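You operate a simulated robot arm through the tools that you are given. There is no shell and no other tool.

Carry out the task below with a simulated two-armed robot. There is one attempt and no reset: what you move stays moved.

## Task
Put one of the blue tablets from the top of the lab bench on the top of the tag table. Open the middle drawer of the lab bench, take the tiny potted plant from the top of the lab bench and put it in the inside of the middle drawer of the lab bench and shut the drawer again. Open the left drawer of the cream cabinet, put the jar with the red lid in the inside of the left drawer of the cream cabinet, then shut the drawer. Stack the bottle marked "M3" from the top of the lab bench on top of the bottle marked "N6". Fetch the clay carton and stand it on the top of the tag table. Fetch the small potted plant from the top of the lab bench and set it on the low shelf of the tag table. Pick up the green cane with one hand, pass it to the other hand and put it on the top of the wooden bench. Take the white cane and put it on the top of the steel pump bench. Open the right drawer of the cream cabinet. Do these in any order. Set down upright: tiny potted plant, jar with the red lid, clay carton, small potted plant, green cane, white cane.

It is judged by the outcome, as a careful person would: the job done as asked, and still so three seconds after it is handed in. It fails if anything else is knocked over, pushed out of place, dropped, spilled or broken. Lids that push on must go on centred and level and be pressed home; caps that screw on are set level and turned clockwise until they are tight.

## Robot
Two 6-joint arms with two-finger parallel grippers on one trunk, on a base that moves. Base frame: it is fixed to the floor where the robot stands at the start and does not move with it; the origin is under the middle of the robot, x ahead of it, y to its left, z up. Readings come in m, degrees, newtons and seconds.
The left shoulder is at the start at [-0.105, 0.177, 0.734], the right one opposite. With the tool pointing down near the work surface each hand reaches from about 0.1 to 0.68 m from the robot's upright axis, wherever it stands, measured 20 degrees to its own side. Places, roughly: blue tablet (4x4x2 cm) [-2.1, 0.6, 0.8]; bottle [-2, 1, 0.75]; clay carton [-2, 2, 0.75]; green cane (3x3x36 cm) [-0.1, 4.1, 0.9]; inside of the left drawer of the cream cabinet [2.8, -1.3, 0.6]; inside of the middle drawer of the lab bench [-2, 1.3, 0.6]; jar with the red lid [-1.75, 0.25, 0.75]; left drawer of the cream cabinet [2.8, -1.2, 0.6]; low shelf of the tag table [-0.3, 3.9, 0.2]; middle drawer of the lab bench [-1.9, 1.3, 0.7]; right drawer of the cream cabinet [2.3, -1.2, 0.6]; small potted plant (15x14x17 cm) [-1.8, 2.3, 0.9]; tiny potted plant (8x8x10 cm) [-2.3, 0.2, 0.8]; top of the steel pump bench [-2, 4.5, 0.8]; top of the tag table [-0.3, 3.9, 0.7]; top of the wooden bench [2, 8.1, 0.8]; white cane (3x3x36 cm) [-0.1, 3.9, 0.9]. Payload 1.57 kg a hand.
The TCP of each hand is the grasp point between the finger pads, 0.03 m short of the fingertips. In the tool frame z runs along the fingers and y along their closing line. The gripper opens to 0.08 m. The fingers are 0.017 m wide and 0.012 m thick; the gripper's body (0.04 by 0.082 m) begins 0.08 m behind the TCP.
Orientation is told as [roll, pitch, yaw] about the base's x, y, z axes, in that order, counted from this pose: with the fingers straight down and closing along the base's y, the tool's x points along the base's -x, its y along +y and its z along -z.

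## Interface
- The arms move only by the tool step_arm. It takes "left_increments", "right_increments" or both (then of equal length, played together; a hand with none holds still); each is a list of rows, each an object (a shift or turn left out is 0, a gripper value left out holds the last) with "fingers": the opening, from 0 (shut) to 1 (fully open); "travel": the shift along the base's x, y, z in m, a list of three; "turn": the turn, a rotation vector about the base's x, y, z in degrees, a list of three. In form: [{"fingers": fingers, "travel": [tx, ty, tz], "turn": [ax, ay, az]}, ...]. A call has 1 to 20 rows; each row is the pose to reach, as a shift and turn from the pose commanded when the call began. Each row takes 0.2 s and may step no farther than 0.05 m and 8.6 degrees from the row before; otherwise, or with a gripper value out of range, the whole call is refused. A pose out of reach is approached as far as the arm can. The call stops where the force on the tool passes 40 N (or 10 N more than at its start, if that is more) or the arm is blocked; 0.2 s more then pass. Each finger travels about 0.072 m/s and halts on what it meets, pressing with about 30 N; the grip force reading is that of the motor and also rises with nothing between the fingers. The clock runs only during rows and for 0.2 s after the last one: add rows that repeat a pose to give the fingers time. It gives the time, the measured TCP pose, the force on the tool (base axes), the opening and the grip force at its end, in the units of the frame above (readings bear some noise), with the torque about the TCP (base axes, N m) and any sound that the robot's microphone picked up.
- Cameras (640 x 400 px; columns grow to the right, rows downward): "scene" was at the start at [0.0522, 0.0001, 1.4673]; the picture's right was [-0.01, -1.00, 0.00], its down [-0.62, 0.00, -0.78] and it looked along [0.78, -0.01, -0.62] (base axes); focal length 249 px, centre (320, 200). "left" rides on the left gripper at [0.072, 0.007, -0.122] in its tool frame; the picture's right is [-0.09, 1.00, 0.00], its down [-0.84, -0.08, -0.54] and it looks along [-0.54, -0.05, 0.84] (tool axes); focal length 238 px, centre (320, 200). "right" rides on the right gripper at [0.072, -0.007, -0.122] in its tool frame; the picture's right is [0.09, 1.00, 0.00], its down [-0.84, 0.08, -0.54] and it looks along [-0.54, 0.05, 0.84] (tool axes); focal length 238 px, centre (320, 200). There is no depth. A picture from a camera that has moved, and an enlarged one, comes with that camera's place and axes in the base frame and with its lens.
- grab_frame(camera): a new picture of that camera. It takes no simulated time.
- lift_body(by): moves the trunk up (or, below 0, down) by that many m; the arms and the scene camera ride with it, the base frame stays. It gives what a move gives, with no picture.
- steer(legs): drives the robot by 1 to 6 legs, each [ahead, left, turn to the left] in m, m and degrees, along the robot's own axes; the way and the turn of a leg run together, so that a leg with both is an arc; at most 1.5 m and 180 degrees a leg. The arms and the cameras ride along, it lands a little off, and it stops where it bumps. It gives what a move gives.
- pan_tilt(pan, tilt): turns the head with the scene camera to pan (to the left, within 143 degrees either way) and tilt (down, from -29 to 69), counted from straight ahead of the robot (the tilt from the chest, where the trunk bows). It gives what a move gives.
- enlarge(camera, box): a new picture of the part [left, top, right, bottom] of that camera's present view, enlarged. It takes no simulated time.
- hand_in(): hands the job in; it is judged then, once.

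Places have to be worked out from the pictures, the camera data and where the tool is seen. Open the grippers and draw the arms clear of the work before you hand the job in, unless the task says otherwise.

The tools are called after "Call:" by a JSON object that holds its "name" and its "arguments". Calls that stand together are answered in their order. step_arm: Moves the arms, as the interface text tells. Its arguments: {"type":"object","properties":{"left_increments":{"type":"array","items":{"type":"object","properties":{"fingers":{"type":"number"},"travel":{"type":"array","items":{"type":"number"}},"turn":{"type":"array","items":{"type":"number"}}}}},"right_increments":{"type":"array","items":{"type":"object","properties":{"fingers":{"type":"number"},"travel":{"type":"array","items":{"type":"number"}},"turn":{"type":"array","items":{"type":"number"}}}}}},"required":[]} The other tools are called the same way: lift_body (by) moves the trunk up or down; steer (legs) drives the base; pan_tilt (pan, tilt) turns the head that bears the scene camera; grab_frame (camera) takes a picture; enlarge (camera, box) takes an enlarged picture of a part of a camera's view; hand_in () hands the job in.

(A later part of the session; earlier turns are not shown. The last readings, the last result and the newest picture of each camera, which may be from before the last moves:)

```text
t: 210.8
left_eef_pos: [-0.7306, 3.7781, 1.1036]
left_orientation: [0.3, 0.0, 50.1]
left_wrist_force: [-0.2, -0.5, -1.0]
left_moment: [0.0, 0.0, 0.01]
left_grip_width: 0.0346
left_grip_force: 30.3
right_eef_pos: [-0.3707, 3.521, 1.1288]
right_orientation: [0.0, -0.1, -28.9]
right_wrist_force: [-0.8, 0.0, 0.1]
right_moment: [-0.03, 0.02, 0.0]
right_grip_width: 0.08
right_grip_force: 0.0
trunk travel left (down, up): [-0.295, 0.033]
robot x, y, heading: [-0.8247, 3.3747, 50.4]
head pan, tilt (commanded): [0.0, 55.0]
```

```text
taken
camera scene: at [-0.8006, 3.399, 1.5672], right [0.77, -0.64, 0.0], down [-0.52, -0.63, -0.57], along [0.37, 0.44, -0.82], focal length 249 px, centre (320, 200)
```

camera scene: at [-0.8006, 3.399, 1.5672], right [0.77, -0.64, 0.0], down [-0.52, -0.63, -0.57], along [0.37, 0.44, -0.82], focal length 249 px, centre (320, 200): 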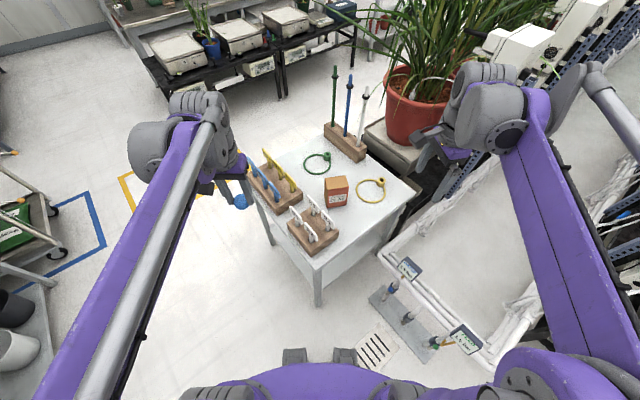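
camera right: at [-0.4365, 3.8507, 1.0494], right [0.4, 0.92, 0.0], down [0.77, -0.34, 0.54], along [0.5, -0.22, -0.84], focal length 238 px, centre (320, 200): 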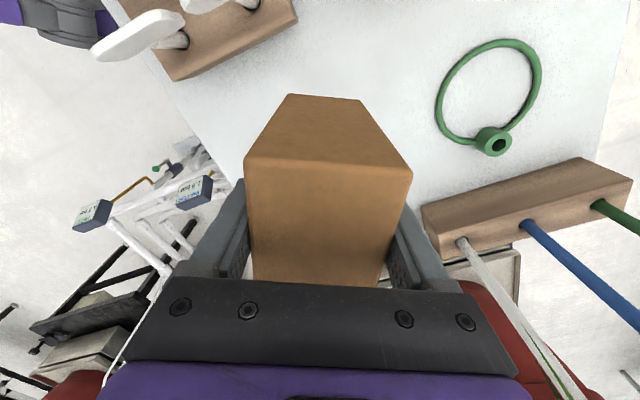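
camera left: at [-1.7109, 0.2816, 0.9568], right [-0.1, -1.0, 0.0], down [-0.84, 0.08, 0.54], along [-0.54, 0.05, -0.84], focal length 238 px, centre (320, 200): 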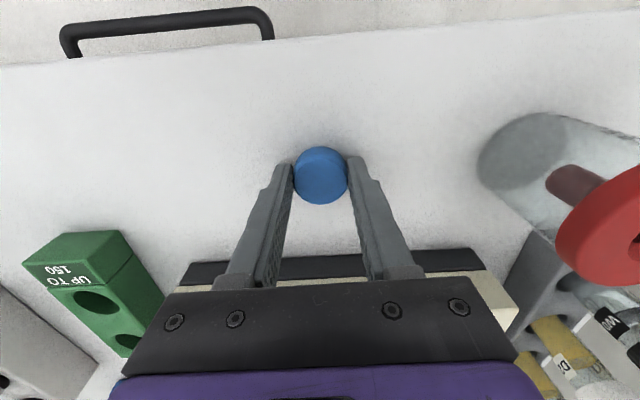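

Carton stands well. Now bring the tablet (left hand) over ≈(-0.385, 3.69) and lower it.

Call:
{"name": "step_arm", "arguments": {"left_increments": [{"travel": [0.044, -0.011, 0]}, {"travel": [0.088, -0.022, 0]}, {"travel": [0.132, -0.033, 0]}, {"travel": [0.176, -0.044, 0]}, {"travel": [0.22, -0.055, 0]}, {"travel": [0.264, -0.066, 0]}, {"travel": [0.306, -0.077, 0]}, {"travel": [0.346, -0.088, 0]}, {"travel": [0.346, -0.088, -0.045]}, {"travel": [0.346, -0.088, -0.09]}, {"travel": [0.346, -0.088, -0.135]}, {"travel": [0.346, -0.088, -0.18]}, {"travel": [0.346, -0.088, -0.22]}, {"travel": [0.346, -0.088, -0.25]}]}}

Call:
{"name": "grab_frame", "arguments": {"camera": "left"}}

Call:
{"name": "grab_frame", "arguments": {"camera": "scene"}}

```text
t: 213.8
left_eef_pos: [-0.3866, 3.6892, 0.8547]
left_orientation: [0.2, 0.1, 50.1]
left_wrist_force: [-0.3, 0.0, -0.5]
left_moment: [-0.02, 0.0, -0.01]
left_grip_width: 0.0351
left_grip_force: 29.9
right_eef_pos: [-0.372, 3.5212, 1.131]
right_orientation: [0.0, 0.0, -28.9]
right_wrist_force: [-1.0, 0.4, 0.3]
right_moment: [-0.01, -0.04, -0.02]
right_grip_width: 0.0801
right_grip_force: 0.1
trunk travel left (down, up): [-0.295, 0.033]
robot x, y, heading: [-0.8262, 3.3791, 50.3]
head pan, tilt (commanded): [0.0, 55.0]
```

```text
taken
camera left: at [-0.4388, 3.6389, 0.9764], right [-0.7, 0.71, 0.0], down [0.6, 0.59, 0.54], along [0.38, 0.38, -0.84], focal length 238 px, centre (320, 200)
```

left: 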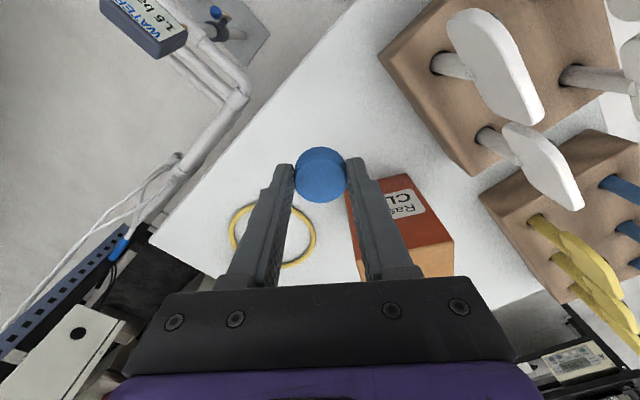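

```text
taken
camera scene: at [-0.801, 3.4, 1.5672], right [0.77, -0.64, 0.0], down [-0.52, -0.63, -0.57], along [0.37, 0.44, -0.82], focal length 249 px, centre (320, 200)
```

scene: 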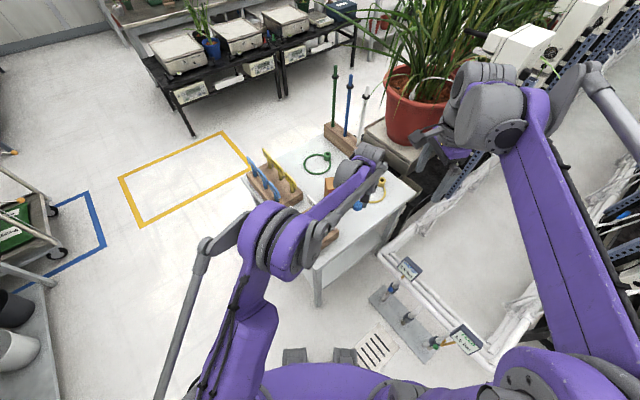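

The landing spot is clear of the table edge and tag blocks. Lower the tablet to the table.

Call:
{"name": "step_arm", "arguments": {"left_increments": [{"travel": [0, 0, -0.04]}, {"travel": [0, 0, -0.08]}, {"travel": [0, 0, -0.105]}, {"travel": [0, 0, -0.113]}, {"travel": [0, 0, -0.117]}]}}

```text
t: 215.0
left_eef_pos: [-0.3854, 3.6897, 0.7381]
left_orientation: [0.0, -0.1, 50.0]
left_wrist_force: [4.5, 1.0, 27.4]
left_moment: [0.16, -0.26, -0.06]
left_grip_width: 0.0345
left_grip_force: 30.0
right_eef_pos: [-0.3724, 3.5216, 1.1309]
right_orientation: [0.0, -0.1, -29.0]
right_wrist_force: [-0.1, -0.1, 0.7]
right_moment: [-0.03, 0.0, -0.04]
right_grip_width: 0.0802
right_grip_force: 0.1
trunk travel left (down, up): [-0.295, 0.033]
robot x, y, heading: [-0.8243, 3.3771, 50.2]
head pan, tilt (commanded): [0.0, 55.0]
```

Contact. Ease up slightly, open and raise the hand away.

Call:
{"name": "step_arm", "arguments": {"left_increments": [{"travel": [0, 0, 0.002]}, {"travel": [0, 0, 0.002], "fingers": 0.6}, {"travel": [0, 0, 0.002], "fingers": 0.8}, {"travel": [0, 0, 0.002], "fingers": 0.8}, {"travel": [0, 0, 0.03], "fingers": 0.8}, {"travel": [0, 0, 0.07]}, {"travel": [0, 0, 0.11]}, {"travel": [0, 0, 0.15]}, {"travel": [0, 0, 0.19]}, {"travel": [0, 0, 0.23]}, {"travel": [0, 0, 0.27]}, {"travel": [0, 0, 0.31]}, {"travel": [-0.04, 0.01, 0.34]}, {"travel": [-0.08, 0.02, 0.37]}, {"travel": [-0.12, 0.03, 0.37]}, {"travel": [-0.16, 0.04, 0.37]}, {"travel": [-0.2, 0.05, 0.37]}, {"travel": [-0.24, 0.06, 0.37]}, {"travel": [-0.28, 0.07, 0.37]}]}}

Call:
{"name": "grab_frame", "arguments": {"camera": "scene"}}

Call:
{"name": "enlarge", "arguments": {"camera": "scene", "box": [240, 60, 440, 260]}}

```text
refused: row 13 steps farther than a row can; nothing moved
```

```text
taken
camera scene: at [-0.8028, 3.3984, 1.5677], right [0.77, -0.64, 0.0], down [-0.52, -0.63, -0.57], along [0.37, 0.44, -0.82], focal length 249 px, centre (320, 200)
```

scene: 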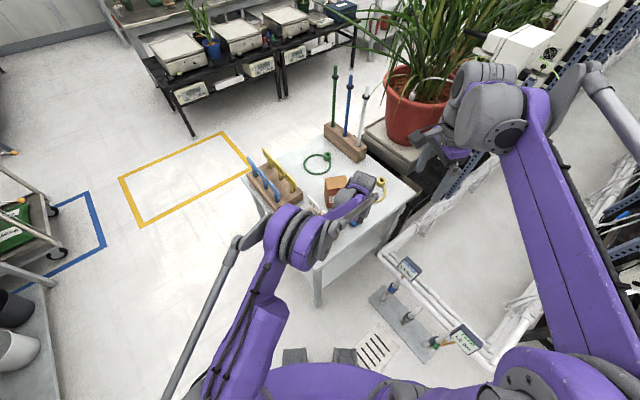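

```text
2.00 times, centred on (340, 160) of scene
camera zoom: at [-0.8028, 3.3984, 1.5677], right [0.77, -0.64, 0.0], down [-0.52, -0.63, -0.57], along [0.37, 0.44, -0.82], focal length 497 px, centre (280, 280)
```

zoom: 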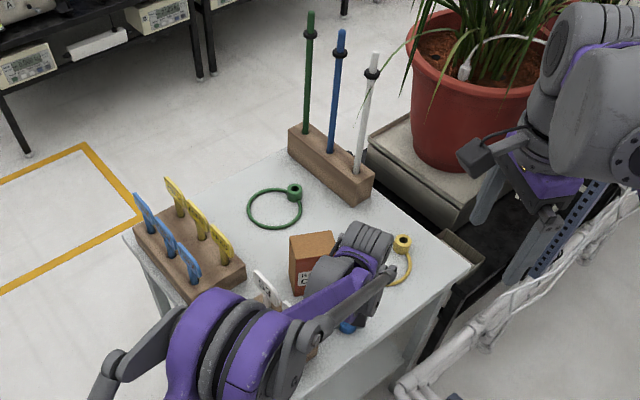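

A step was too long; I resend with smaller steps.

Call:
{"name": "step_arm", "arguments": {"left_increments": [{"travel": [0, 0, 0.002]}, {"travel": [0, 0, 0.002], "fingers": 0.6}, {"travel": [0, 0, 0.002], "fingers": 0.8}, {"travel": [0, 0, 0.002], "fingers": 0.8}, {"travel": [0, 0, 0.03], "fingers": 0.8}, {"travel": [0, 0, 0.07]}, {"travel": [0, 0, 0.11]}, {"travel": [0, 0, 0.15]}, {"travel": [0, 0, 0.19]}, {"travel": [0, 0, 0.23]}, {"travel": [0, 0, 0.27]}, {"travel": [0, 0, 0.31]}, {"travel": [-0.03, 0.01, 0.34]}, {"travel": [-0.06, 0.02, 0.36]}, {"travel": [-0.1, 0.03, 0.37]}, {"travel": [-0.14, 0.04, 0.37]}, {"travel": [-0.18, 0.05, 0.37]}, {"travel": [-0.22, 0.06, 0.37]}, {"travel": [-0.26, 0.07, 0.37]}]}}

Call:
{"name": "grab_frame", "arguments": {"camera": "scene"}}

Call:
{"name": "enlarge", "arguments": {"camera": "scene", "box": [240, 60, 440, 260]}}

```text
t: 219.0
left_eef_pos: [-0.6482, 3.7601, 1.1072]
left_orientation: [0.2, 0.0, 50.0]
left_wrist_force: [0.0, 0.2, -0.7]
left_moment: [-0.01, 0.0, 0.03]
left_grip_width: 0.0638
left_grip_force: 0.0
right_eef_pos: [-0.3733, 3.5211, 1.13]
right_orientation: [-0.1, 0.0, -29.1]
right_wrist_force: [-0.4, -0.3, -0.7]
right_moment: [0.01, -0.01, -0.01]
right_grip_width: 0.0801
right_grip_force: 0.1
trunk travel left (down, up): [-0.295, 0.033]
robot x, y, heading: [-0.8256, 3.375, 49.9]
head pan, tilt (commanded): [0.0, 55.0]
```

```text
taken
camera scene: at [-0.8024, 3.3995, 1.5672], right [0.77, -0.64, 0.0], down [-0.52, -0.63, -0.57], along [0.37, 0.44, -0.82], focal length 249 px, centre (320, 200)
```

scene: 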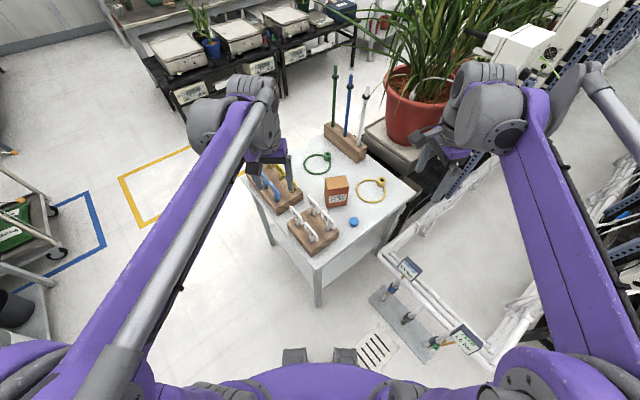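

```text
2.00 times, centred on (340, 160) of scene
camera zoom: at [-0.8024, 3.3995, 1.5672], right [0.77, -0.64, 0.0], down [-0.52, -0.63, -0.57], along [0.37, 0.44, -0.82], focal length 497 px, centre (280, 280)
```

zoom: 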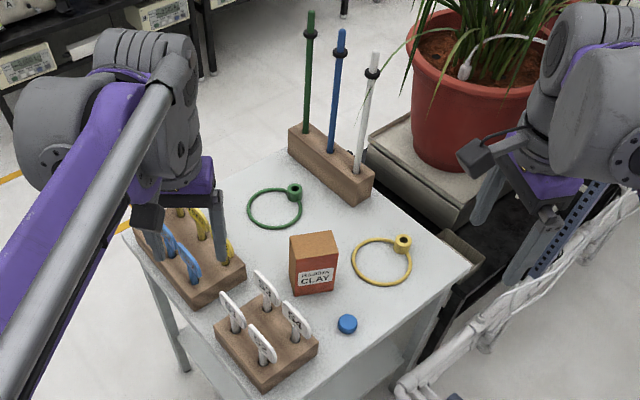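

Tablet and carton are done. Next the white cane (≈(-0.10, 3.957), top z≈1.05, collar z≈1.01). I'll move to the table's left side, facing +x.

Call:
{"name": "steer", "arguments": {"legs": [[0.2, 0.58, 0], [0, 0, -50]]}}

Call:
{"name": "pan_tilt", "arguments": {"pan": 0, "tilt": 40}}

Call:
{"name": "grab_frame", "arguments": {"camera": "scene"}}

```text
t: 226.8
left_eef_pos: [-0.7342, 4.0272, 1.1061]
left_orientation: [0.1, 0.1, 1.2]
left_wrist_force: [-0.7, 0.6, 0.6]
left_moment: [0.02, 0.03, 0.01]
left_grip_width: 0.0642
left_grip_force: 0.0
right_eef_pos: [-0.7332, 3.6642, 1.1287]
right_orientation: [0.0, -0.1, -77.6]
right_wrist_force: [-0.3, -0.4, -0.3]
right_moment: [0.02, 0.01, 0.02]
right_grip_width: 0.0803
right_grip_force: 0.1
trunk travel left (down, up): [-0.295, 0.033]
robot x, y, heading: [-1.1422, 3.9032, 1.5]
head pan, tilt (commanded): [0.0, 55.0]
```

```text
t: 227.6
left_eef_pos: [-0.7347, 4.027, 1.1061]
left_orientation: [0.2, 0.0, 1.4]
left_wrist_force: [0.3, -0.2, 0.2]
left_moment: [-0.02, -0.02, -0.01]
left_grip_width: 0.064
left_grip_force: 0.3
right_eef_pos: [-0.7332, 3.6638, 1.1301]
right_orientation: [0.0, -0.1, -77.6]
right_wrist_force: [-0.8, -0.1, -0.7]
right_moment: [0.02, 0.01, -0.02]
right_grip_width: 0.0801
right_grip_force: 0.0
trunk travel left (down, up): [-0.295, 0.033]
robot x, y, heading: [-1.1435, 3.9033, 1.5]
head pan, tilt (commanded): [0.0, 40.0]
```

```text
taken
camera scene: at [-1.0946, 3.9084, 1.5878], right [0.03, -1.0, 0.0], down [-0.64, -0.02, -0.77], along [0.77, 0.02, -0.64], focal length 249 px, centre (320, 200)
```

scene: 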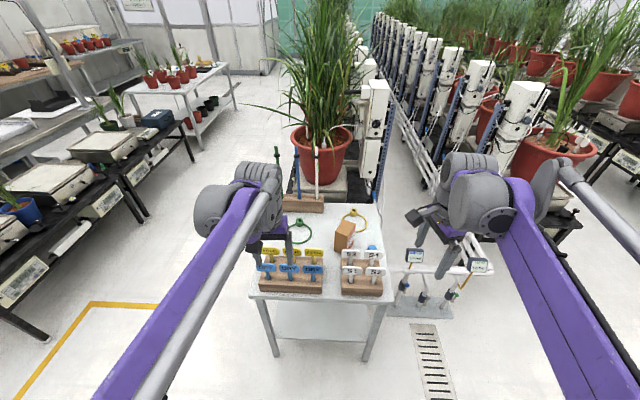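

Call:
{"name": "enlarge", "arguments": {"camera": "scene", "box": [240, 130, 400, 230]}}

Call:
{"name": "enlarge", "arguments": {"camera": "scene", "box": [230, 230, 410, 360]}}

```text
4.00 times, centred on (320, 180) of scene
camera zoom: at [-1.0946, 3.9084, 1.5878], right [0.03, -1.0, 0.0], down [-0.64, -0.02, -0.77], along [0.77, 0.02, -0.64], focal length 995 px, centre (320, 280)
```

zoom: 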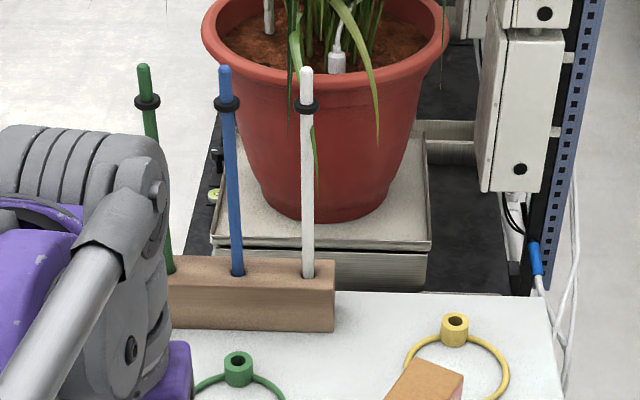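

```text
3.08 times, centred on (320, 295) of scene
camera zoom: at [-1.0946, 3.9084, 1.5878], right [0.03, -1.0, 0.0], down [-0.64, -0.02, -0.77], along [0.77, 0.02, -0.64], focal length 765 px, centre (320, -92)
```

zoom: 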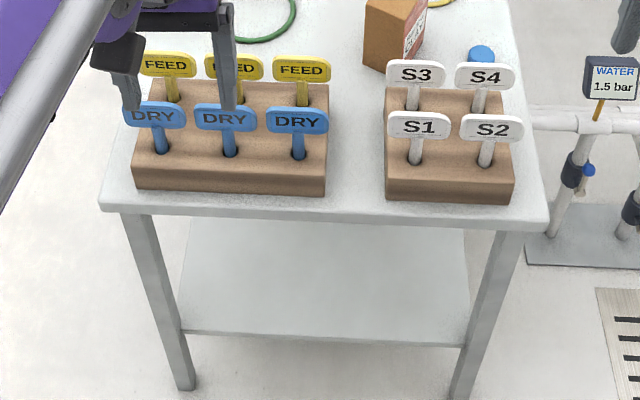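

White cane ≈(-0.11, 3.950), block top ≈0.77, collar ≈1.02. I'll pitch the left gripper 60° forward (closing horizontally), then drive ahead a bit.

Call:
{"name": "step_arm", "arguments": {"left_increments": [{"travel": [0.0, -0.01, 0.0], "turn": [0.2, -7.5, 0], "fingers": 0.6}, {"travel": [0.01, -0.02, 0.0], "turn": [0.4, -15, 0]}, {"travel": [0.02, -0.03, 0.0], "turn": [0.55, -22.5, 0]}, {"travel": [0.03, -0.04, 0.0], "turn": [0.73, -30, 0]}, {"travel": [0.04, -0.05, 0.0], "turn": [0.9, -37.5, 0]}, {"travel": [0.05, -0.06, 0.0], "turn": [1.1, -45, 0]}, {"travel": [0.06, -0.07, 0.0], "turn": [1.3, -52.5, 0]}, {"travel": [0.06, -0.08, 0.0], "turn": [1.47, -60, 0]}]}}

Call:
{"name": "steer", "arguments": {"legs": [[0.2, 0.0, -1.5]]}}

Call:
{"name": "grab_frame", "arguments": {"camera": "left"}}

Call:
{"name": "grab_frame", "arguments": {"camera": "scene"}}

```text
t: 229.4
left_eef_pos: [-0.675, 3.9473, 1.1074]
left_orientation: [0.2, -60.2, 1.6]
left_wrist_force: [-1.0, 0.4, 0.4]
left_moment: [0.03, 0.04, 0.02]
left_grip_width: 0.048
left_grip_force: 0.1
right_eef_pos: [-0.7324, 3.6644, 1.1295]
right_orientation: [0.0, -0.1, -77.6]
right_wrist_force: [0.2, -0.3, 0.3]
right_moment: [0.0, 0.01, 0.04]
right_grip_width: 0.0799
right_grip_force: 0.1
trunk travel left (down, up): [-0.295, 0.033]
robot x, y, heading: [-1.1398, 3.9071, 1.4]
head pan, tilt (commanded): [0.0, 40.0]
```

```text
t: 231.0
left_eef_pos: [-0.477, 3.9397, 1.1062]
left_orientation: [0.3, -60.1, 0.1]
left_wrist_force: [0.7, 0.0, -0.5]
left_moment: [0.0, 0.02, -0.02]
left_grip_width: 0.0481
left_grip_force: 0.0
right_eef_pos: [-0.5419, 3.657, 1.1295]
right_orientation: [0.0, -0.1, -79.0]
right_wrist_force: [0.8, 0.7, 1.0]
right_moment: [-0.02, 0.01, -0.02]
right_grip_width: 0.08
right_grip_force: 0.1
trunk travel left (down, up): [-0.295, 0.033]
robot x, y, heading: [-0.9427, 3.9063, 0.4]
head pan, tilt (commanded): [0.0, 40.0]
```

```text
taken
camera left: at [-0.6208, 3.9463, 1.1047], right [0.04, 1.0, 0.08], down [-0.05, -0.08, 1.0], along [1.0, -0.05, 0.05], focal length 238 px, centre (320, 200)
```

left: 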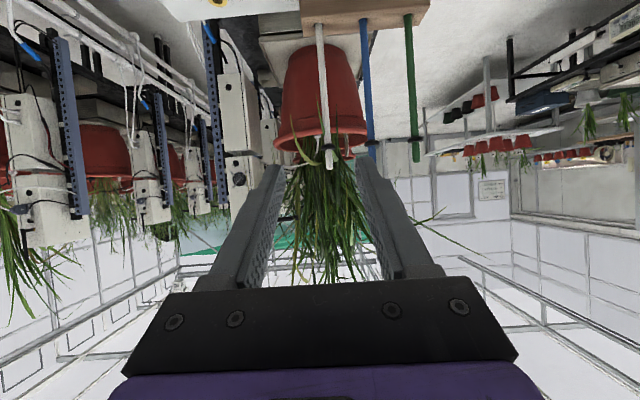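

```text
taken
camera scene: at [-0.8979, 3.9103, 1.5877], right [0.0, -1.0, 0.0], down [-0.64, 0.0, -0.77], along [0.77, 0.0, -0.64], focal length 249 px, centre (320, 200)
```

scene: 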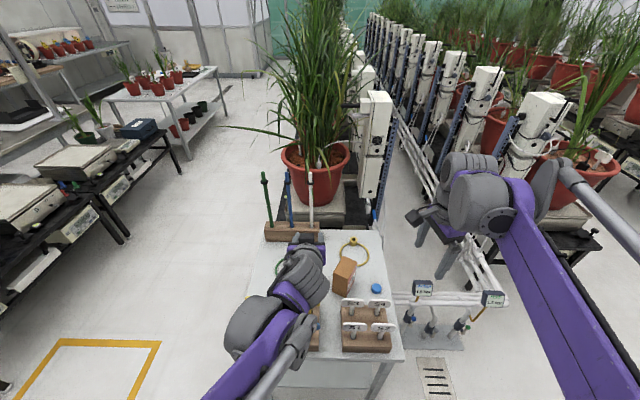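

The wrist view puts the white cane at y≈3.946, top ≈1.056. Lower and advance toward it with the fingers open 6 cm.

Call:
{"name": "step_arm", "arguments": {"left_increments": [{"travel": [0.035, 0.002, -0.035], "fingers": 0.75}, {"travel": [0.07, 0.003, -0.07]}, {"travel": [0.1, 0.005, -0.105]}, {"travel": [0.125, 0.006, -0.14]}, {"travel": [0.147, 0.006, -0.17]}, {"travel": [0.19, 0.006, -0.175]}, {"travel": [0.23, 0.006, -0.175]}, {"travel": [0.26, 0.006, -0.175]}]}}

Call:
{"name": "grab_frame", "arguments": {"camera": "left"}}

Call:
{"name": "enlarge", "arguments": {"camera": "scene", "box": [230, 160, 370, 260]}}

```text
t: 232.8
left_eef_pos: [-0.2152, 3.9462, 0.9305]
left_orientation: [0.1, -60.0, 0.1]
left_wrist_force: [-1.0, -0.5, 0.5]
left_moment: [0.03, -0.06, 0.0]
left_grip_width: 0.0599
left_grip_force: 0.0
right_eef_pos: [-0.54, 3.6559, 1.1281]
right_orientation: [-0.1, -0.1, -78.9]
right_wrist_force: [-0.8, -0.4, -1.0]
right_moment: [-0.04, 0.04, -0.01]
right_grip_width: 0.08
right_grip_force: 0.0
trunk travel left (down, up): [-0.295, 0.033]
robot x, y, heading: [-0.942, 3.9093, -0.1]
head pan, tilt (commanded): [0.0, 40.0]
```

```text
taken
camera left: at [-0.3593, 3.9532, 0.9288], right [0.04, 1.0, 0.08], down [-0.05, -0.08, 1.0], along [1.0, -0.05, 0.05], focal length 238 px, centre (320, 200)
```

left: 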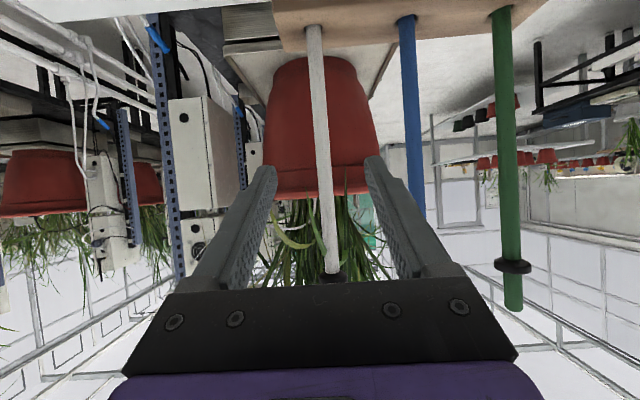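

```text
4.00 times, centred on (300, 210) of scene
camera zoom: at [-0.8969, 3.9103, 1.5879], right [0.0, -1.0, 0.0], down [-0.64, 0.0, -0.77], along [0.77, 0.0, -0.64], focal length 995 px, centre (400, 160)
```

zoom: 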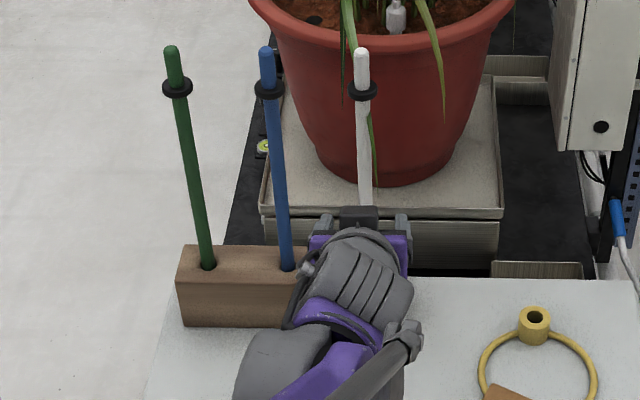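

The cane is centred and vertical. Advance 10.5 cm so it lies at the grasp point, then close.

Call:
{"name": "step_arm", "arguments": {"left_increments": [{"travel": [0.035, 0.0, 0]}, {"travel": [0.07, 0.0, 0]}, {"travel": [0.1, 0.0, 0]}]}}

Call:
{"name": "grab_frame", "arguments": {"camera": "left"}}

Call:
{"name": "enlarge", "arguments": {"camera": "scene", "box": [230, 160, 370, 260]}}

```text
t: 233.6
left_eef_pos: [-0.1183, 3.9462, 0.9309]
left_orientation: [0.2, -60.0, 0.0]
left_wrist_force: [1.2, 0.9, 0.3]
left_moment: [0.05, -0.02, -0.02]
left_grip_width: 0.0598
left_grip_force: 0.1
right_eef_pos: [-0.5409, 3.657, 1.1286]
right_orientation: [0.0, -0.1, -78.9]
right_wrist_force: [0.2, -0.3, 0.2]
right_moment: [-0.01, 0.02, 0.0]
right_grip_width: 0.0799
right_grip_force: 0.1
trunk travel left (down, up): [-0.295, 0.033]
robot x, y, heading: [-0.9466, 3.9106, 0.2]
head pan, tilt (commanded): [0.0, 40.0]
```

```text
taken
camera left: at [-0.2616, 3.9539, 0.9294], right [0.04, 1.0, 0.08], down [-0.05, -0.08, 1.0], along [1.0, -0.05, 0.05], focal length 238 px, centre (320, 200)
```

left: 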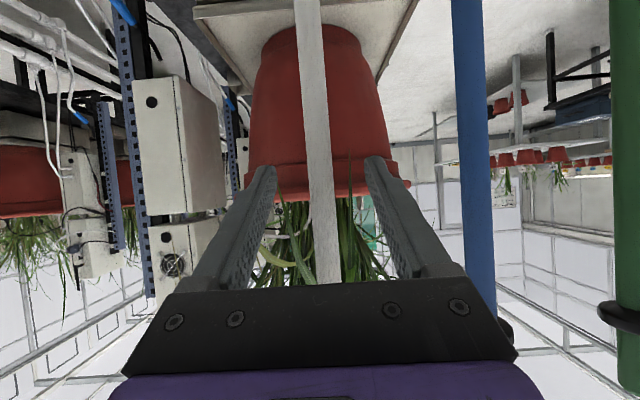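

```text
4.00 times, centred on (300, 210) of scene
camera zoom: at [-0.8969, 3.9103, 1.5879], right [0.0, -1.0, 0.0], down [-0.64, 0.0, -0.77], along [0.77, 0.0, -0.64], focal length 995 px, centre (400, 160)
```

zoom: 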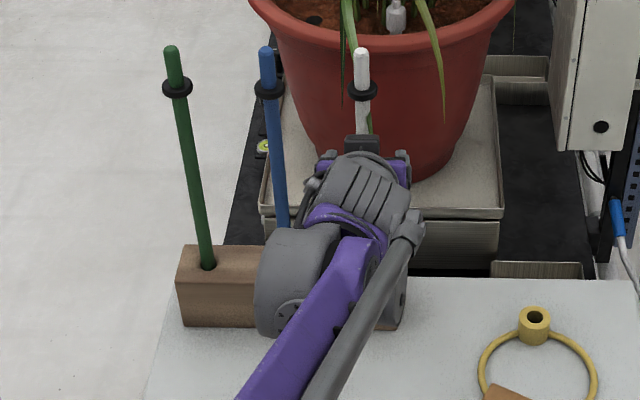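

The cane is within the pads. Close gently on it.

Call:
{"name": "step_arm", "arguments": {"left_increments": [{"fingers": 0}, {"fingers": 0}, {"fingers": 0}, {"fingers": 0}]}}

Call:
{"name": "grab_frame", "arguments": {"camera": "left"}}

```text
t: 234.6
left_eef_pos: [-0.1186, 3.9466, 0.9314]
left_orientation: [0.2, -60.1, 0.1]
left_wrist_force: [-0.4, 1.0, 0.5]
left_moment: [0.12, 0.0, 0.0]
left_grip_width: 0.0132
left_grip_force: 29.7
right_eef_pos: [-0.5421, 3.6568, 1.1294]
right_orientation: [0.0, -0.2, -78.8]
right_wrist_force: [-0.7, 0.2, -0.3]
right_moment: [0.02, 0.02, -0.02]
right_grip_width: 0.08
right_grip_force: 0.0
trunk travel left (down, up): [-0.295, 0.033]
robot x, y, heading: [-0.9446, 3.9085, 0.0]
head pan, tilt (commanded): [0.0, 40.0]
```

```text
taken
camera left: at [-0.2624, 3.9538, 0.9295], right [0.04, 1.0, 0.08], down [-0.05, -0.08, 1.0], along [1.0, -0.05, 0.05], focal length 238 px, centre (320, 200)
```

left: 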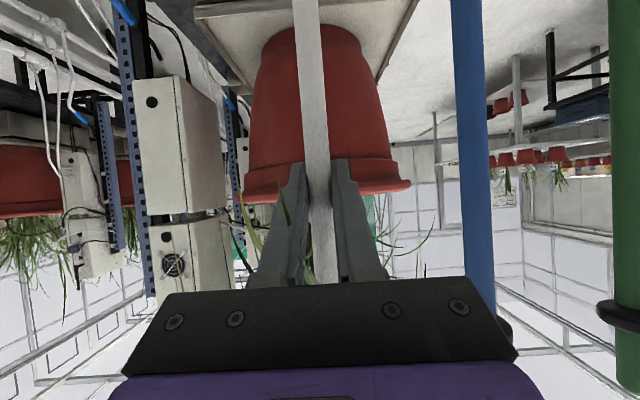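

Gripped (13.2 mm rod). Lift it straight up out of the block by 14 cm.

Call:
{"name": "step_arm", "arguments": {"left_increments": [{"travel": [0, 0, 0.015]}, {"travel": [0, 0, 0.035]}, {"travel": [0, 0, 0.06]}, {"travel": [0, 0, 0.085]}, {"travel": [0, 0, 0.11]}, {"travel": [0, 0, 0.14]}]}}

Call:
{"name": "grab_frame", "arguments": {"camera": "left"}}

Call:
{"name": "grab_frame", "arguments": {"camera": "scene"}}

```text
t: 236.0
left_eef_pos: [-0.1188, 3.9461, 1.071]
left_orientation: [0.2, -60.1, 0.2]
left_wrist_force: [0.8, -0.5, 0.3]
left_moment: [-0.01, 0.01, 0.01]
left_grip_width: 0.0133
left_grip_force: 29.7
right_eef_pos: [-0.5418, 3.6556, 1.1297]
right_orientation: [0.1, -0.1, -78.9]
right_wrist_force: [0.6, 0.0, 1.0]
right_moment: [0.02, -0.03, 0.0]
right_grip_width: 0.0798
right_grip_force: 0.0
trunk travel left (down, up): [-0.295, 0.033]
robot x, y, heading: [-0.9451, 3.9122, 0.0]
head pan, tilt (commanded): [0.0, 40.0]
```

```text
taken
camera left: at [-0.2612, 3.9527, 1.0702], right [0.04, 1.0, 0.08], down [-0.05, -0.08, 1.0], along [1.0, -0.05, 0.05], focal length 238 px, centre (320, 200)
```

left: 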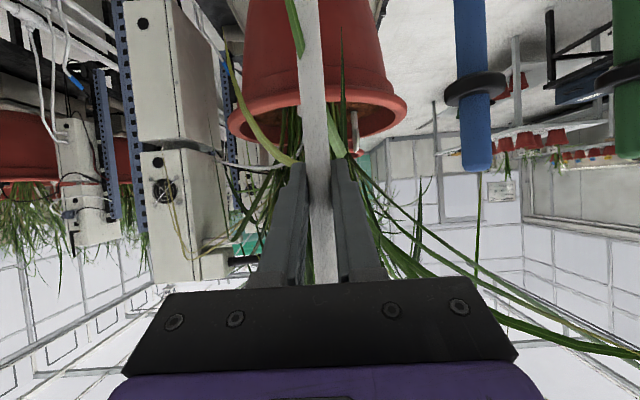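

```text
taken
camera scene: at [-0.8979, 3.9102, 1.5879], right [0.0, -1.0, 0.0], down [-0.64, 0.0, -0.77], along [0.77, 0.0, -0.64], focal length 249 px, centre (320, 200)
```

scene: 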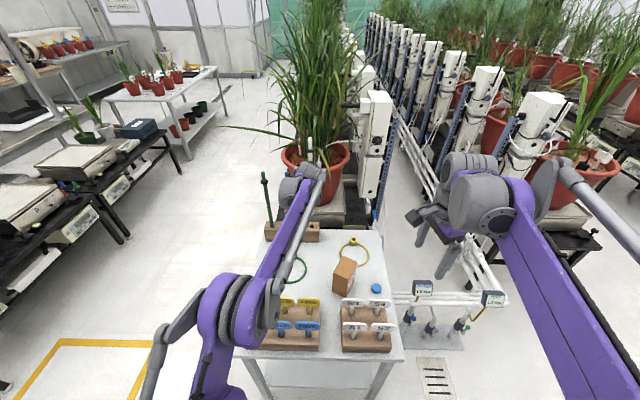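

Cane is out. Raise further so its foot clears the tags, then draw it back toward the robot.

Call:
{"name": "step_arm", "arguments": {"left_increments": [{"travel": [-0.02, 0, 0.04]}, {"travel": [-0.05, 0, 0.08]}, {"travel": [-0.09, 0, 0.1]}, {"travel": [-0.13, 0, 0.11]}, {"travel": [-0.17, 0.0, 0.11]}, {"travel": [-0.21, 0.01, 0.11]}, {"travel": [-0.25, 0.02, 0.11]}, {"travel": [-0.29, 0.03, 0.11]}, {"travel": [-0.33, 0.04, 0.11]}, {"travel": [-0.37, 0.05, 0.11]}, {"travel": [-0.41, 0.06, 0.11]}]}}

Call:
{"name": "grab_frame", "arguments": {"camera": "scene"}}

```text
t: 238.4
left_eef_pos: [-0.5274, 4.0062, 1.1822]
left_orientation: [0.3, -60.1, 0.1]
left_wrist_force: [-0.5, 0.8, 0.5]
left_moment: [0.01, -0.01, -0.05]
left_grip_width: 0.0134
left_grip_force: 30.1
right_eef_pos: [-0.5421, 3.6582, 1.1288]
right_orientation: [0.0, 0.0, -79.1]
right_wrist_force: [0.8, 0.6, 0.3]
right_moment: [-0.02, -0.02, -0.01]
right_grip_width: 0.0799
right_grip_force: 0.0
trunk travel left (down, up): [-0.295, 0.033]
robot x, y, heading: [-0.9378, 3.9095, 0.1]
head pan, tilt (commanded): [0.0, 40.0]
```

```text
taken
camera scene: at [-0.8994, 3.9109, 1.5879], right [0.0, -1.0, 0.0], down [-0.64, 0.0, -0.77], along [0.77, 0.0, -0.64], focal length 249 px, centre (320, 200)
```

scene: 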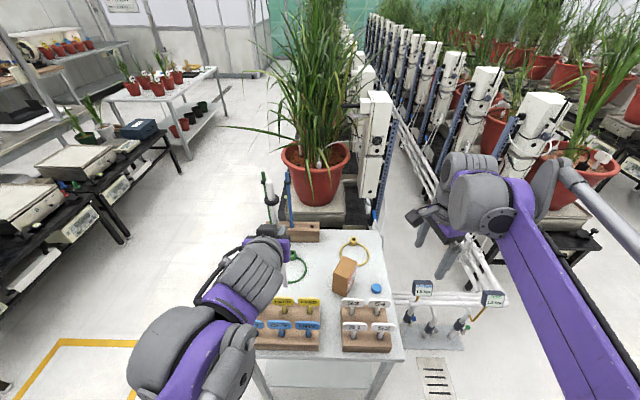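

Cane held upright. Back away to open floor between the table and pump bench and turn around to face the pump bench.

Call:
{"name": "steer", "arguments": {"legs": [[-0.26, 0, 0], [0, 0.4, 0], [0, 0, 180]]}}

Call:
{"name": "pan_tilt", "arguments": {"pan": 0, "tilt": 40}}

Call:
{"name": "grab_frame", "arguments": {"camera": "scene"}}

```text
t: 251.3
left_eef_pos: [-1.6158, 4.2046, 1.1833]
left_orientation: [0.2, -60.1, -178.3]
left_wrist_force: [1.1, -0.2, -1.2]
left_moment: [0.02, -0.01, 0.03]
left_grip_width: 0.013
left_grip_force: 30.2
right_eef_pos: [-1.6086, 4.5554, 1.1306]
right_orientation: [0.0, -0.1, 102.7]
right_wrist_force: [1.1, 0.4, -0.7]
right_moment: [0.0, -0.02, -0.01]
right_grip_width: 0.0799
right_grip_force: 0.0
trunk travel left (down, up): [-0.295, 0.033]
robot x, y, heading: [-1.1951, 4.3143, -178.4]
head pan, tilt (commanded): [0.0, 40.0]
```

```text
t: 251.9
left_eef_pos: [-1.6153, 4.2056, 1.1832]
left_orientation: [0.2, -59.9, -178.3]
left_wrist_force: [0.9, 0.2, -0.4]
left_moment: [-0.03, -0.02, 0.0]
left_grip_width: 0.013
left_grip_force: 29.4
right_eef_pos: [-1.607, 4.5542, 1.1298]
right_orientation: [0.1, -0.2, 102.7]
right_wrist_force: [0.1, -1.4, 0.5]
right_moment: [0.0, -0.02, -0.01]
right_grip_width: 0.08
right_grip_force: 0.0
trunk travel left (down, up): [-0.295, 0.033]
robot x, y, heading: [-1.1972, 4.3137, -178.0]
head pan, tilt (commanded): [0.0, 40.0]
```

```text
taken
camera scene: at [-1.2399, 4.3125, 1.5879], right [-0.03, 1.0, 0.0], down [0.64, 0.02, -0.77], along [-0.77, -0.02, -0.64], focal length 249 px, centre (320, 200)
```

scene: 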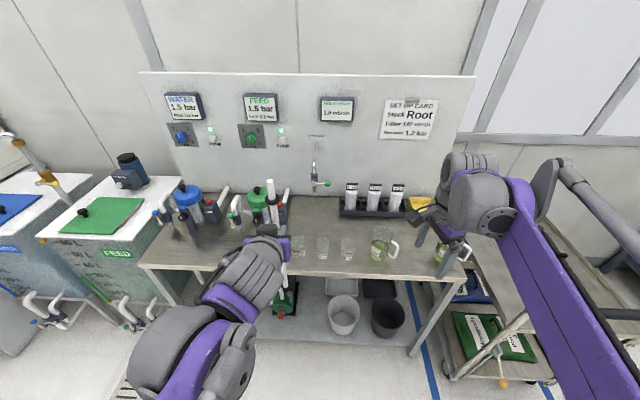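

Call:
{"name": "enlarge", "arguments": {"camera": "scene", "box": [140, 150, 300, 270]}}

Call:
{"name": "enlarge", "arguments": {"camera": "scene", "box": [270, 150, 460, 290]}}

```text
3.33 times, centred on (220, 210) of scene
camera zoom: at [-1.2399, 4.3125, 1.5879], right [-0.03, 1.0, 0.0], down [0.64, 0.02, -0.77], along [-0.77, -0.02, -0.64], focal length 829 px, centre (653, 167)
```

zoom: 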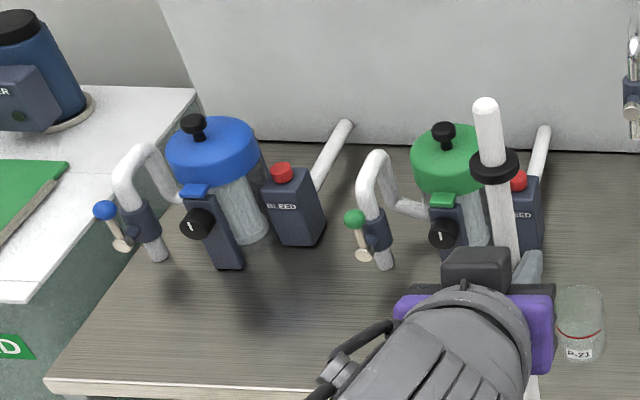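

```text
2.86 times, centred on (365, 220) of scene
camera zoom: at [-1.2399, 4.3125, 1.5879], right [-0.03, 1.0, 0.0], down [0.64, 0.02, -0.77], along [-0.77, -0.02, -0.64], focal length 710 px, centre (191, 143)
```

zoom: 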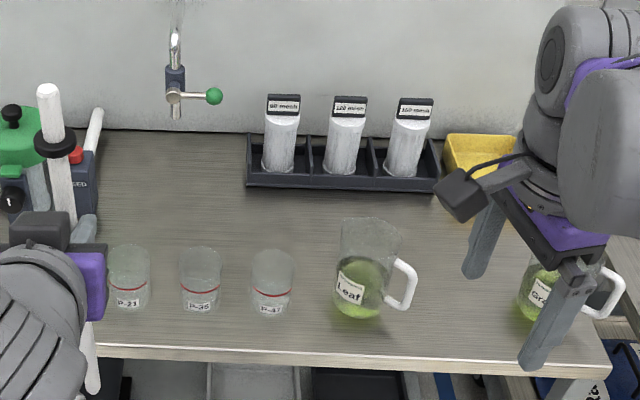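

Free spot on the pump bench: about (-1.855, 4.03), left of cup P-21 and in front of the green pump; bench top z≈0.80. Move the cane there, high, then check.

Call:
{"name": "step_arm", "arguments": {"left_increments": [{"travel": [0, -0.045, 0]}, {"travel": [0, -0.09, 0]}, {"travel": [0, -0.135, 0]}, {"travel": [0, -0.176, 0]}, {"travel": [-0.048, -0.176, 0]}, {"travel": [-0.096, -0.176, 0]}, {"travel": [-0.144, -0.176, 0]}, {"travel": [-0.192, -0.176, 0]}, {"travel": [-0.24, -0.176, 0]}, {"travel": [-0.24, -0.176, -0.04]}, {"travel": [-0.24, -0.176, -0.08]}, {"travel": [-0.24, -0.176, -0.1]}]}}

Call:
{"name": "grab_frame", "arguments": {"camera": "scene"}}

Call:
{"name": "grab_frame", "arguments": {"camera": "left"}}

```text
t: 254.5
left_eef_pos: [-1.8554, 4.0291, 1.0824]
left_orientation: [0.2, -59.9, -178.4]
left_wrist_force: [0.2, 0.1, -0.6]
left_moment: [-0.02, -0.01, 0.02]
left_grip_width: 0.0132
left_grip_force: 29.9
right_eef_pos: [-1.6083, 4.5544, 1.1298]
right_orientation: [0.0, -0.1, 102.7]
right_wrist_force: [-0.5, -0.5, 0.5]
right_moment: [0.01, 0.02, -0.02]
right_grip_width: 0.0799
right_grip_force: 0.1
trunk travel left (down, up): [-0.295, 0.033]
robot x, y, heading: [-1.1991, 4.3161, -178.3]
head pan, tilt (commanded): [0.0, 40.0]
```

```text
taken
camera scene: at [-1.24, 4.3125, 1.5879], right [-0.03, 1.0, 0.0], down [0.64, 0.02, -0.77], along [-0.77, -0.02, -0.64], focal length 249 px, centre (320, 200)
```

scene: 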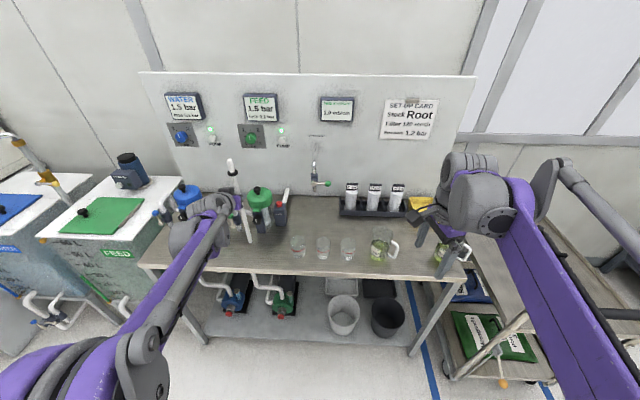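

```text
taken
camera left: at [-1.7154, 4.0275, 1.0811], right [-0.01, -1.0, 0.08], down [0.05, 0.08, 1.0], along [-1.0, 0.02, 0.05], focal length 238 px, centre (320, 200)
```

left: 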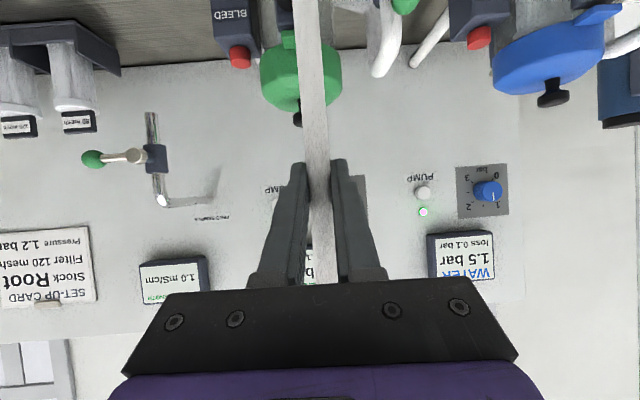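

Call:
{"name": "enlarge", "arguments": {"camera": "scene", "box": [160, 140, 310, 280]}}

```text
2.86 times, centred on (235, 210) of scene
camera zoom: at [-1.24, 4.3125, 1.5879], right [-0.03, 1.0, 0.0], down [0.64, 0.02, -0.77], along [-0.77, -0.02, -0.64], focal length 710 px, centre (563, 171)
```

zoom: 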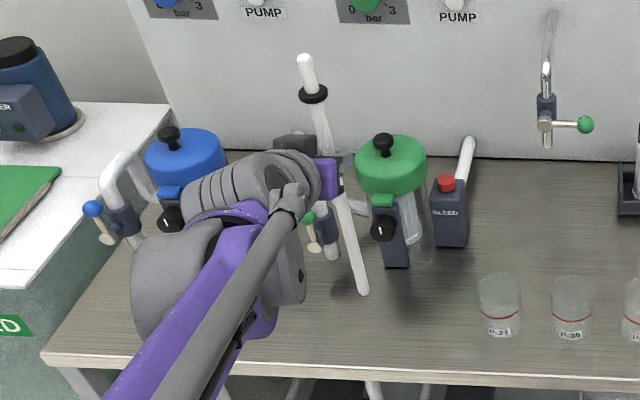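

I check the cane's verticality more finely by zooming on its two ends.

Call:
{"name": "enlarge", "arguments": {"camera": "scene", "box": [215, 150, 255, 180]}}

Call:
{"name": "enlarge", "arguments": {"camera": "scene", "box": [225, 225, 265, 255]}}

Call:
{"name": "enlarge", "arguments": {"camera": "left", "box": [260, 0, 380, 160]}}

```text
13.33 times, centred on (235, 165) of scene
camera zoom: at [-1.24, 4.3125, 1.5879], right [-0.03, 1.0, 0.0], down [0.64, 0.02, -0.77], along [-0.77, -0.02, -0.64], focal length 3316 px, centre (1453, 667)
```

zoom: 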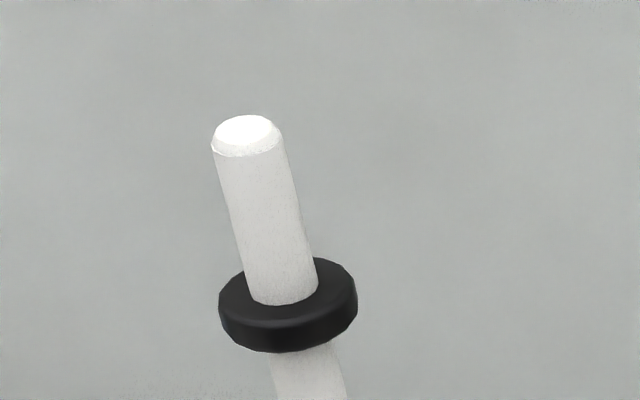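

```text
13.33 times, centred on (245, 240) of scene
camera zoom: at [-1.24, 4.3125, 1.5879], right [-0.03, 1.0, 0.0], down [0.64, 0.02, -0.77], along [-0.77, -0.02, -0.64], focal length 3316 px, centre (1320, -333)
```

zoom: 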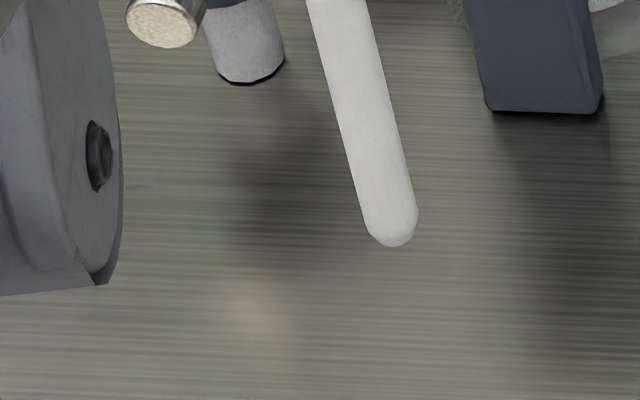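

```text
2.50 times, centred on (320, 80) of left
camera zoom: at [-1.7154, 4.0275, 1.0811], right [-0.01, -1.0, 0.08], down [0.05, 0.08, 1.0], along [-1.0, 0.02, 0.05], focal length 596 px, centre (320, 500)
```

zoom: 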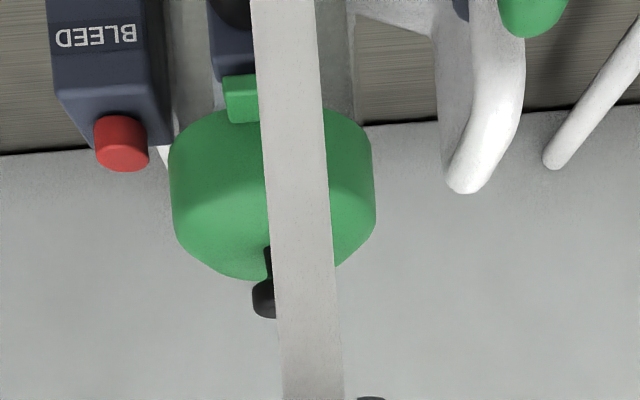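

The ends are chamfered, so I want the cane within ~0.5° of vertical before release. I'll bring it right in front of the head camera's centre column to measure side lean directly.

Call:
{"name": "step_arm", "arguments": {"left_increments": [{"travel": [0.03, 0, 0.04]}, {"travel": [0.06, 0.0, 0.08]}, {"travel": [0.1, 0.0, 0.1]}, {"travel": [0.14, 0.02, 0.1]}, {"travel": [0.18, 0.04, 0.1]}, {"travel": [0.2, 0.08, 0.1]}, {"travel": [0.2, 0.12, 0.1]}, {"travel": [0.2, 0.16, 0.1]}, {"travel": [0.2, 0.2, 0.1]}, {"travel": [0.2, 0.24, 0.1]}, {"travel": [0.2, 0.265, 0.1]}, {"travel": [0.2, 0.265, 0.1]}]}}

Call:
{"name": "grab_frame", "arguments": {"camera": "scene"}}

```text
t: 257.1
left_eef_pos: [-1.6529, 4.2954, 1.1816]
left_orientation: [0.1, -60.1, -178.2]
left_wrist_force: [-0.1, 0.3, -0.6]
left_moment: [-0.02, -0.03, 0.01]
left_grip_width: 0.0128
left_grip_force: 30.0
right_eef_pos: [-1.6085, 4.5544, 1.1302]
right_orientation: [0.1, -0.1, 102.7]
right_wrist_force: [-0.7, -0.8, -0.6]
right_moment: [-0.04, 0.02, -0.02]
right_grip_width: 0.0798
right_grip_force: 0.1
trunk travel left (down, up): [-0.295, 0.033]
robot x, y, heading: [-1.2009, 4.3138, -178.4]
head pan, tilt (commanded): [0.0, 40.0]
```

```text
taken
camera scene: at [-1.2397, 4.3122, 1.5879], right [-0.03, 1.0, 0.0], down [0.64, 0.02, -0.77], along [-0.77, -0.02, -0.64], focal length 249 px, centre (320, 200)
```

scene: 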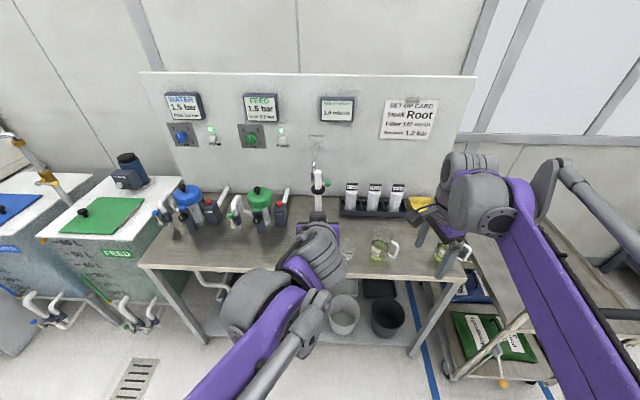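

Call:
{"name": "enlarge", "arguments": {"camera": "scene", "box": [290, 155, 350, 225]}}

```text
5.71 times, centred on (320, 190) of scene
camera zoom: at [-1.2397, 4.3122, 1.5879], right [-0.03, 1.0, 0.0], down [0.64, 0.02, -0.77], along [-0.77, -0.02, -0.64], focal length 1421 px, centre (320, 257)
```

zoom: 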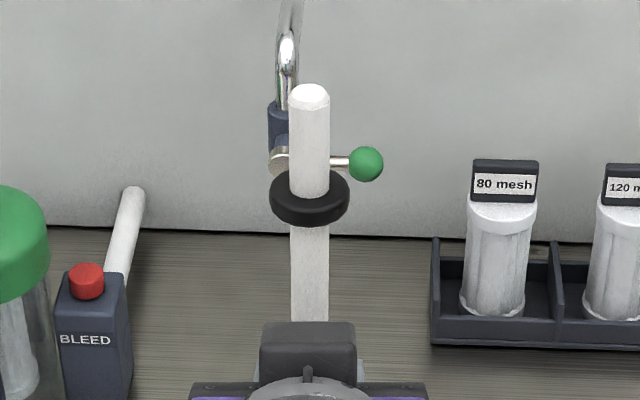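

Side lean is only ~0.2°. The fore-aft lean is uncertain, so I'll yaw the cane 90° (hand pivots about it) to view that direction from the head camera too.

Call:
{"name": "step_arm", "arguments": {"left_increments": [{"travel": [0, -0.03, 0], "turn": [0, 0, 6]}, {"travel": [0, -0.06, 0], "turn": [0, 0, 14]}, {"travel": [0, -0.09, 0], "turn": [0, 0, 22]}, {"travel": [0, -0.12, 0], "turn": [0, 0, 30]}, {"travel": [0, -0.15, 0], "turn": [0, 0, 38]}, {"travel": [0, -0.17, 0], "turn": [0, 0, 46]}, {"travel": [0, -0.18, 0], "turn": [0, 0, 54]}, {"travel": [0, -0.18, 0], "turn": [0, 0, 62]}, {"travel": [0, -0.18, 0], "turn": [0, 0, 70]}, {"travel": [0, -0.18, 0], "turn": [0, 0, 78]}, {"travel": [0, -0.18, 0], "turn": [0, 0, 86]}, {"travel": [0, -0.18, 0], "turn": [0, 0, 90]}, {"travel": [0, -0.18, 0], "turn": [0, 0, 90]}]}}

Call:
{"name": "grab_frame", "arguments": {"camera": "scene"}}

```text
t: 259.9
left_eef_pos: [-1.6545, 4.1139, 1.1837]
left_orientation: [0.1, -60.1, -88.2]
left_wrist_force: [-0.2, -0.3, 0.2]
left_moment: [0.01, -0.05, -0.01]
left_grip_width: 0.013
left_grip_force: 30.0
right_eef_pos: [-1.6074, 4.5558, 1.1292]
right_orientation: [0.0, -0.1, 102.7]
right_wrist_force: [0.8, 1.1, 0.0]
right_moment: [0.01, -0.03, -0.02]
right_grip_width: 0.08
right_grip_force: 0.0
trunk travel left (down, up): [-0.295, 0.033]
robot x, y, heading: [-1.1992, 4.3111, -178.0]
head pan, tilt (commanded): [0.0, 40.0]
```

```text
taken
camera scene: at [-1.2396, 4.3125, 1.5879], right [-0.03, 1.0, 0.0], down [0.64, 0.02, -0.77], along [-0.77, -0.02, -0.64], focal length 249 px, centre (320, 200)
```

scene: 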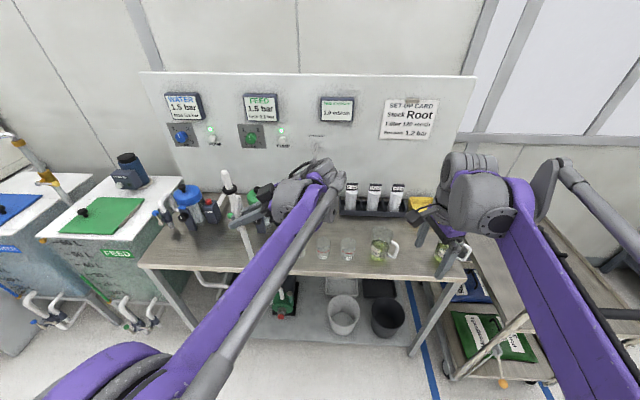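

Call:
{"name": "pan_tilt", "arguments": {"pan": 24, "tilt": 40}}

Call:
{"name": "grab_frame", "arguments": {"camera": "scene"}}

```text
t: 260.8
left_eef_pos: [-1.6555, 4.1136, 1.1828]
left_orientation: [0.3, -60.2, -88.3]
left_wrist_force: [-0.3, -1.1, -0.3]
left_moment: [-0.01, 0.0, -0.02]
left_grip_width: 0.013
left_grip_force: 30.2
right_eef_pos: [-1.6087, 4.5536, 1.1286]
right_orientation: [0.0, -0.1, 102.7]
right_wrist_force: [-0.3, 0.0, 0.3]
right_moment: [0.01, 0.03, -0.01]
right_grip_width: 0.0799
right_grip_force: 0.0
trunk travel left (down, up): [-0.295, 0.033]
robot x, y, heading: [-1.201, 4.3137, -178.3]
head pan, tilt (commanded): [24.0, 40.0]
```

```text
taken
camera scene: at [-1.2315, 4.2782, 1.5879], right [-0.43, 0.9, 0.0], down [0.58, 0.28, -0.77], along [-0.69, -0.33, -0.64], focal length 249 px, centre (320, 200)
```

scene: 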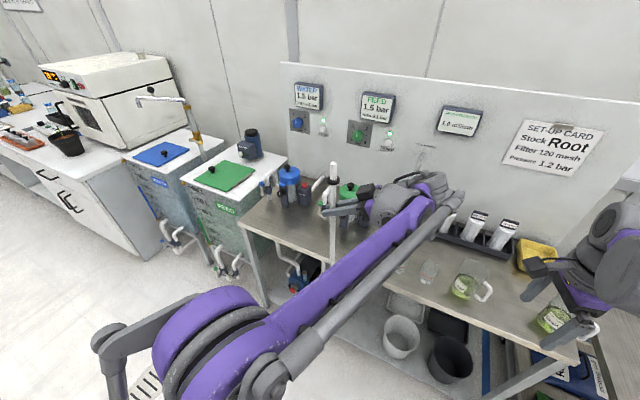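

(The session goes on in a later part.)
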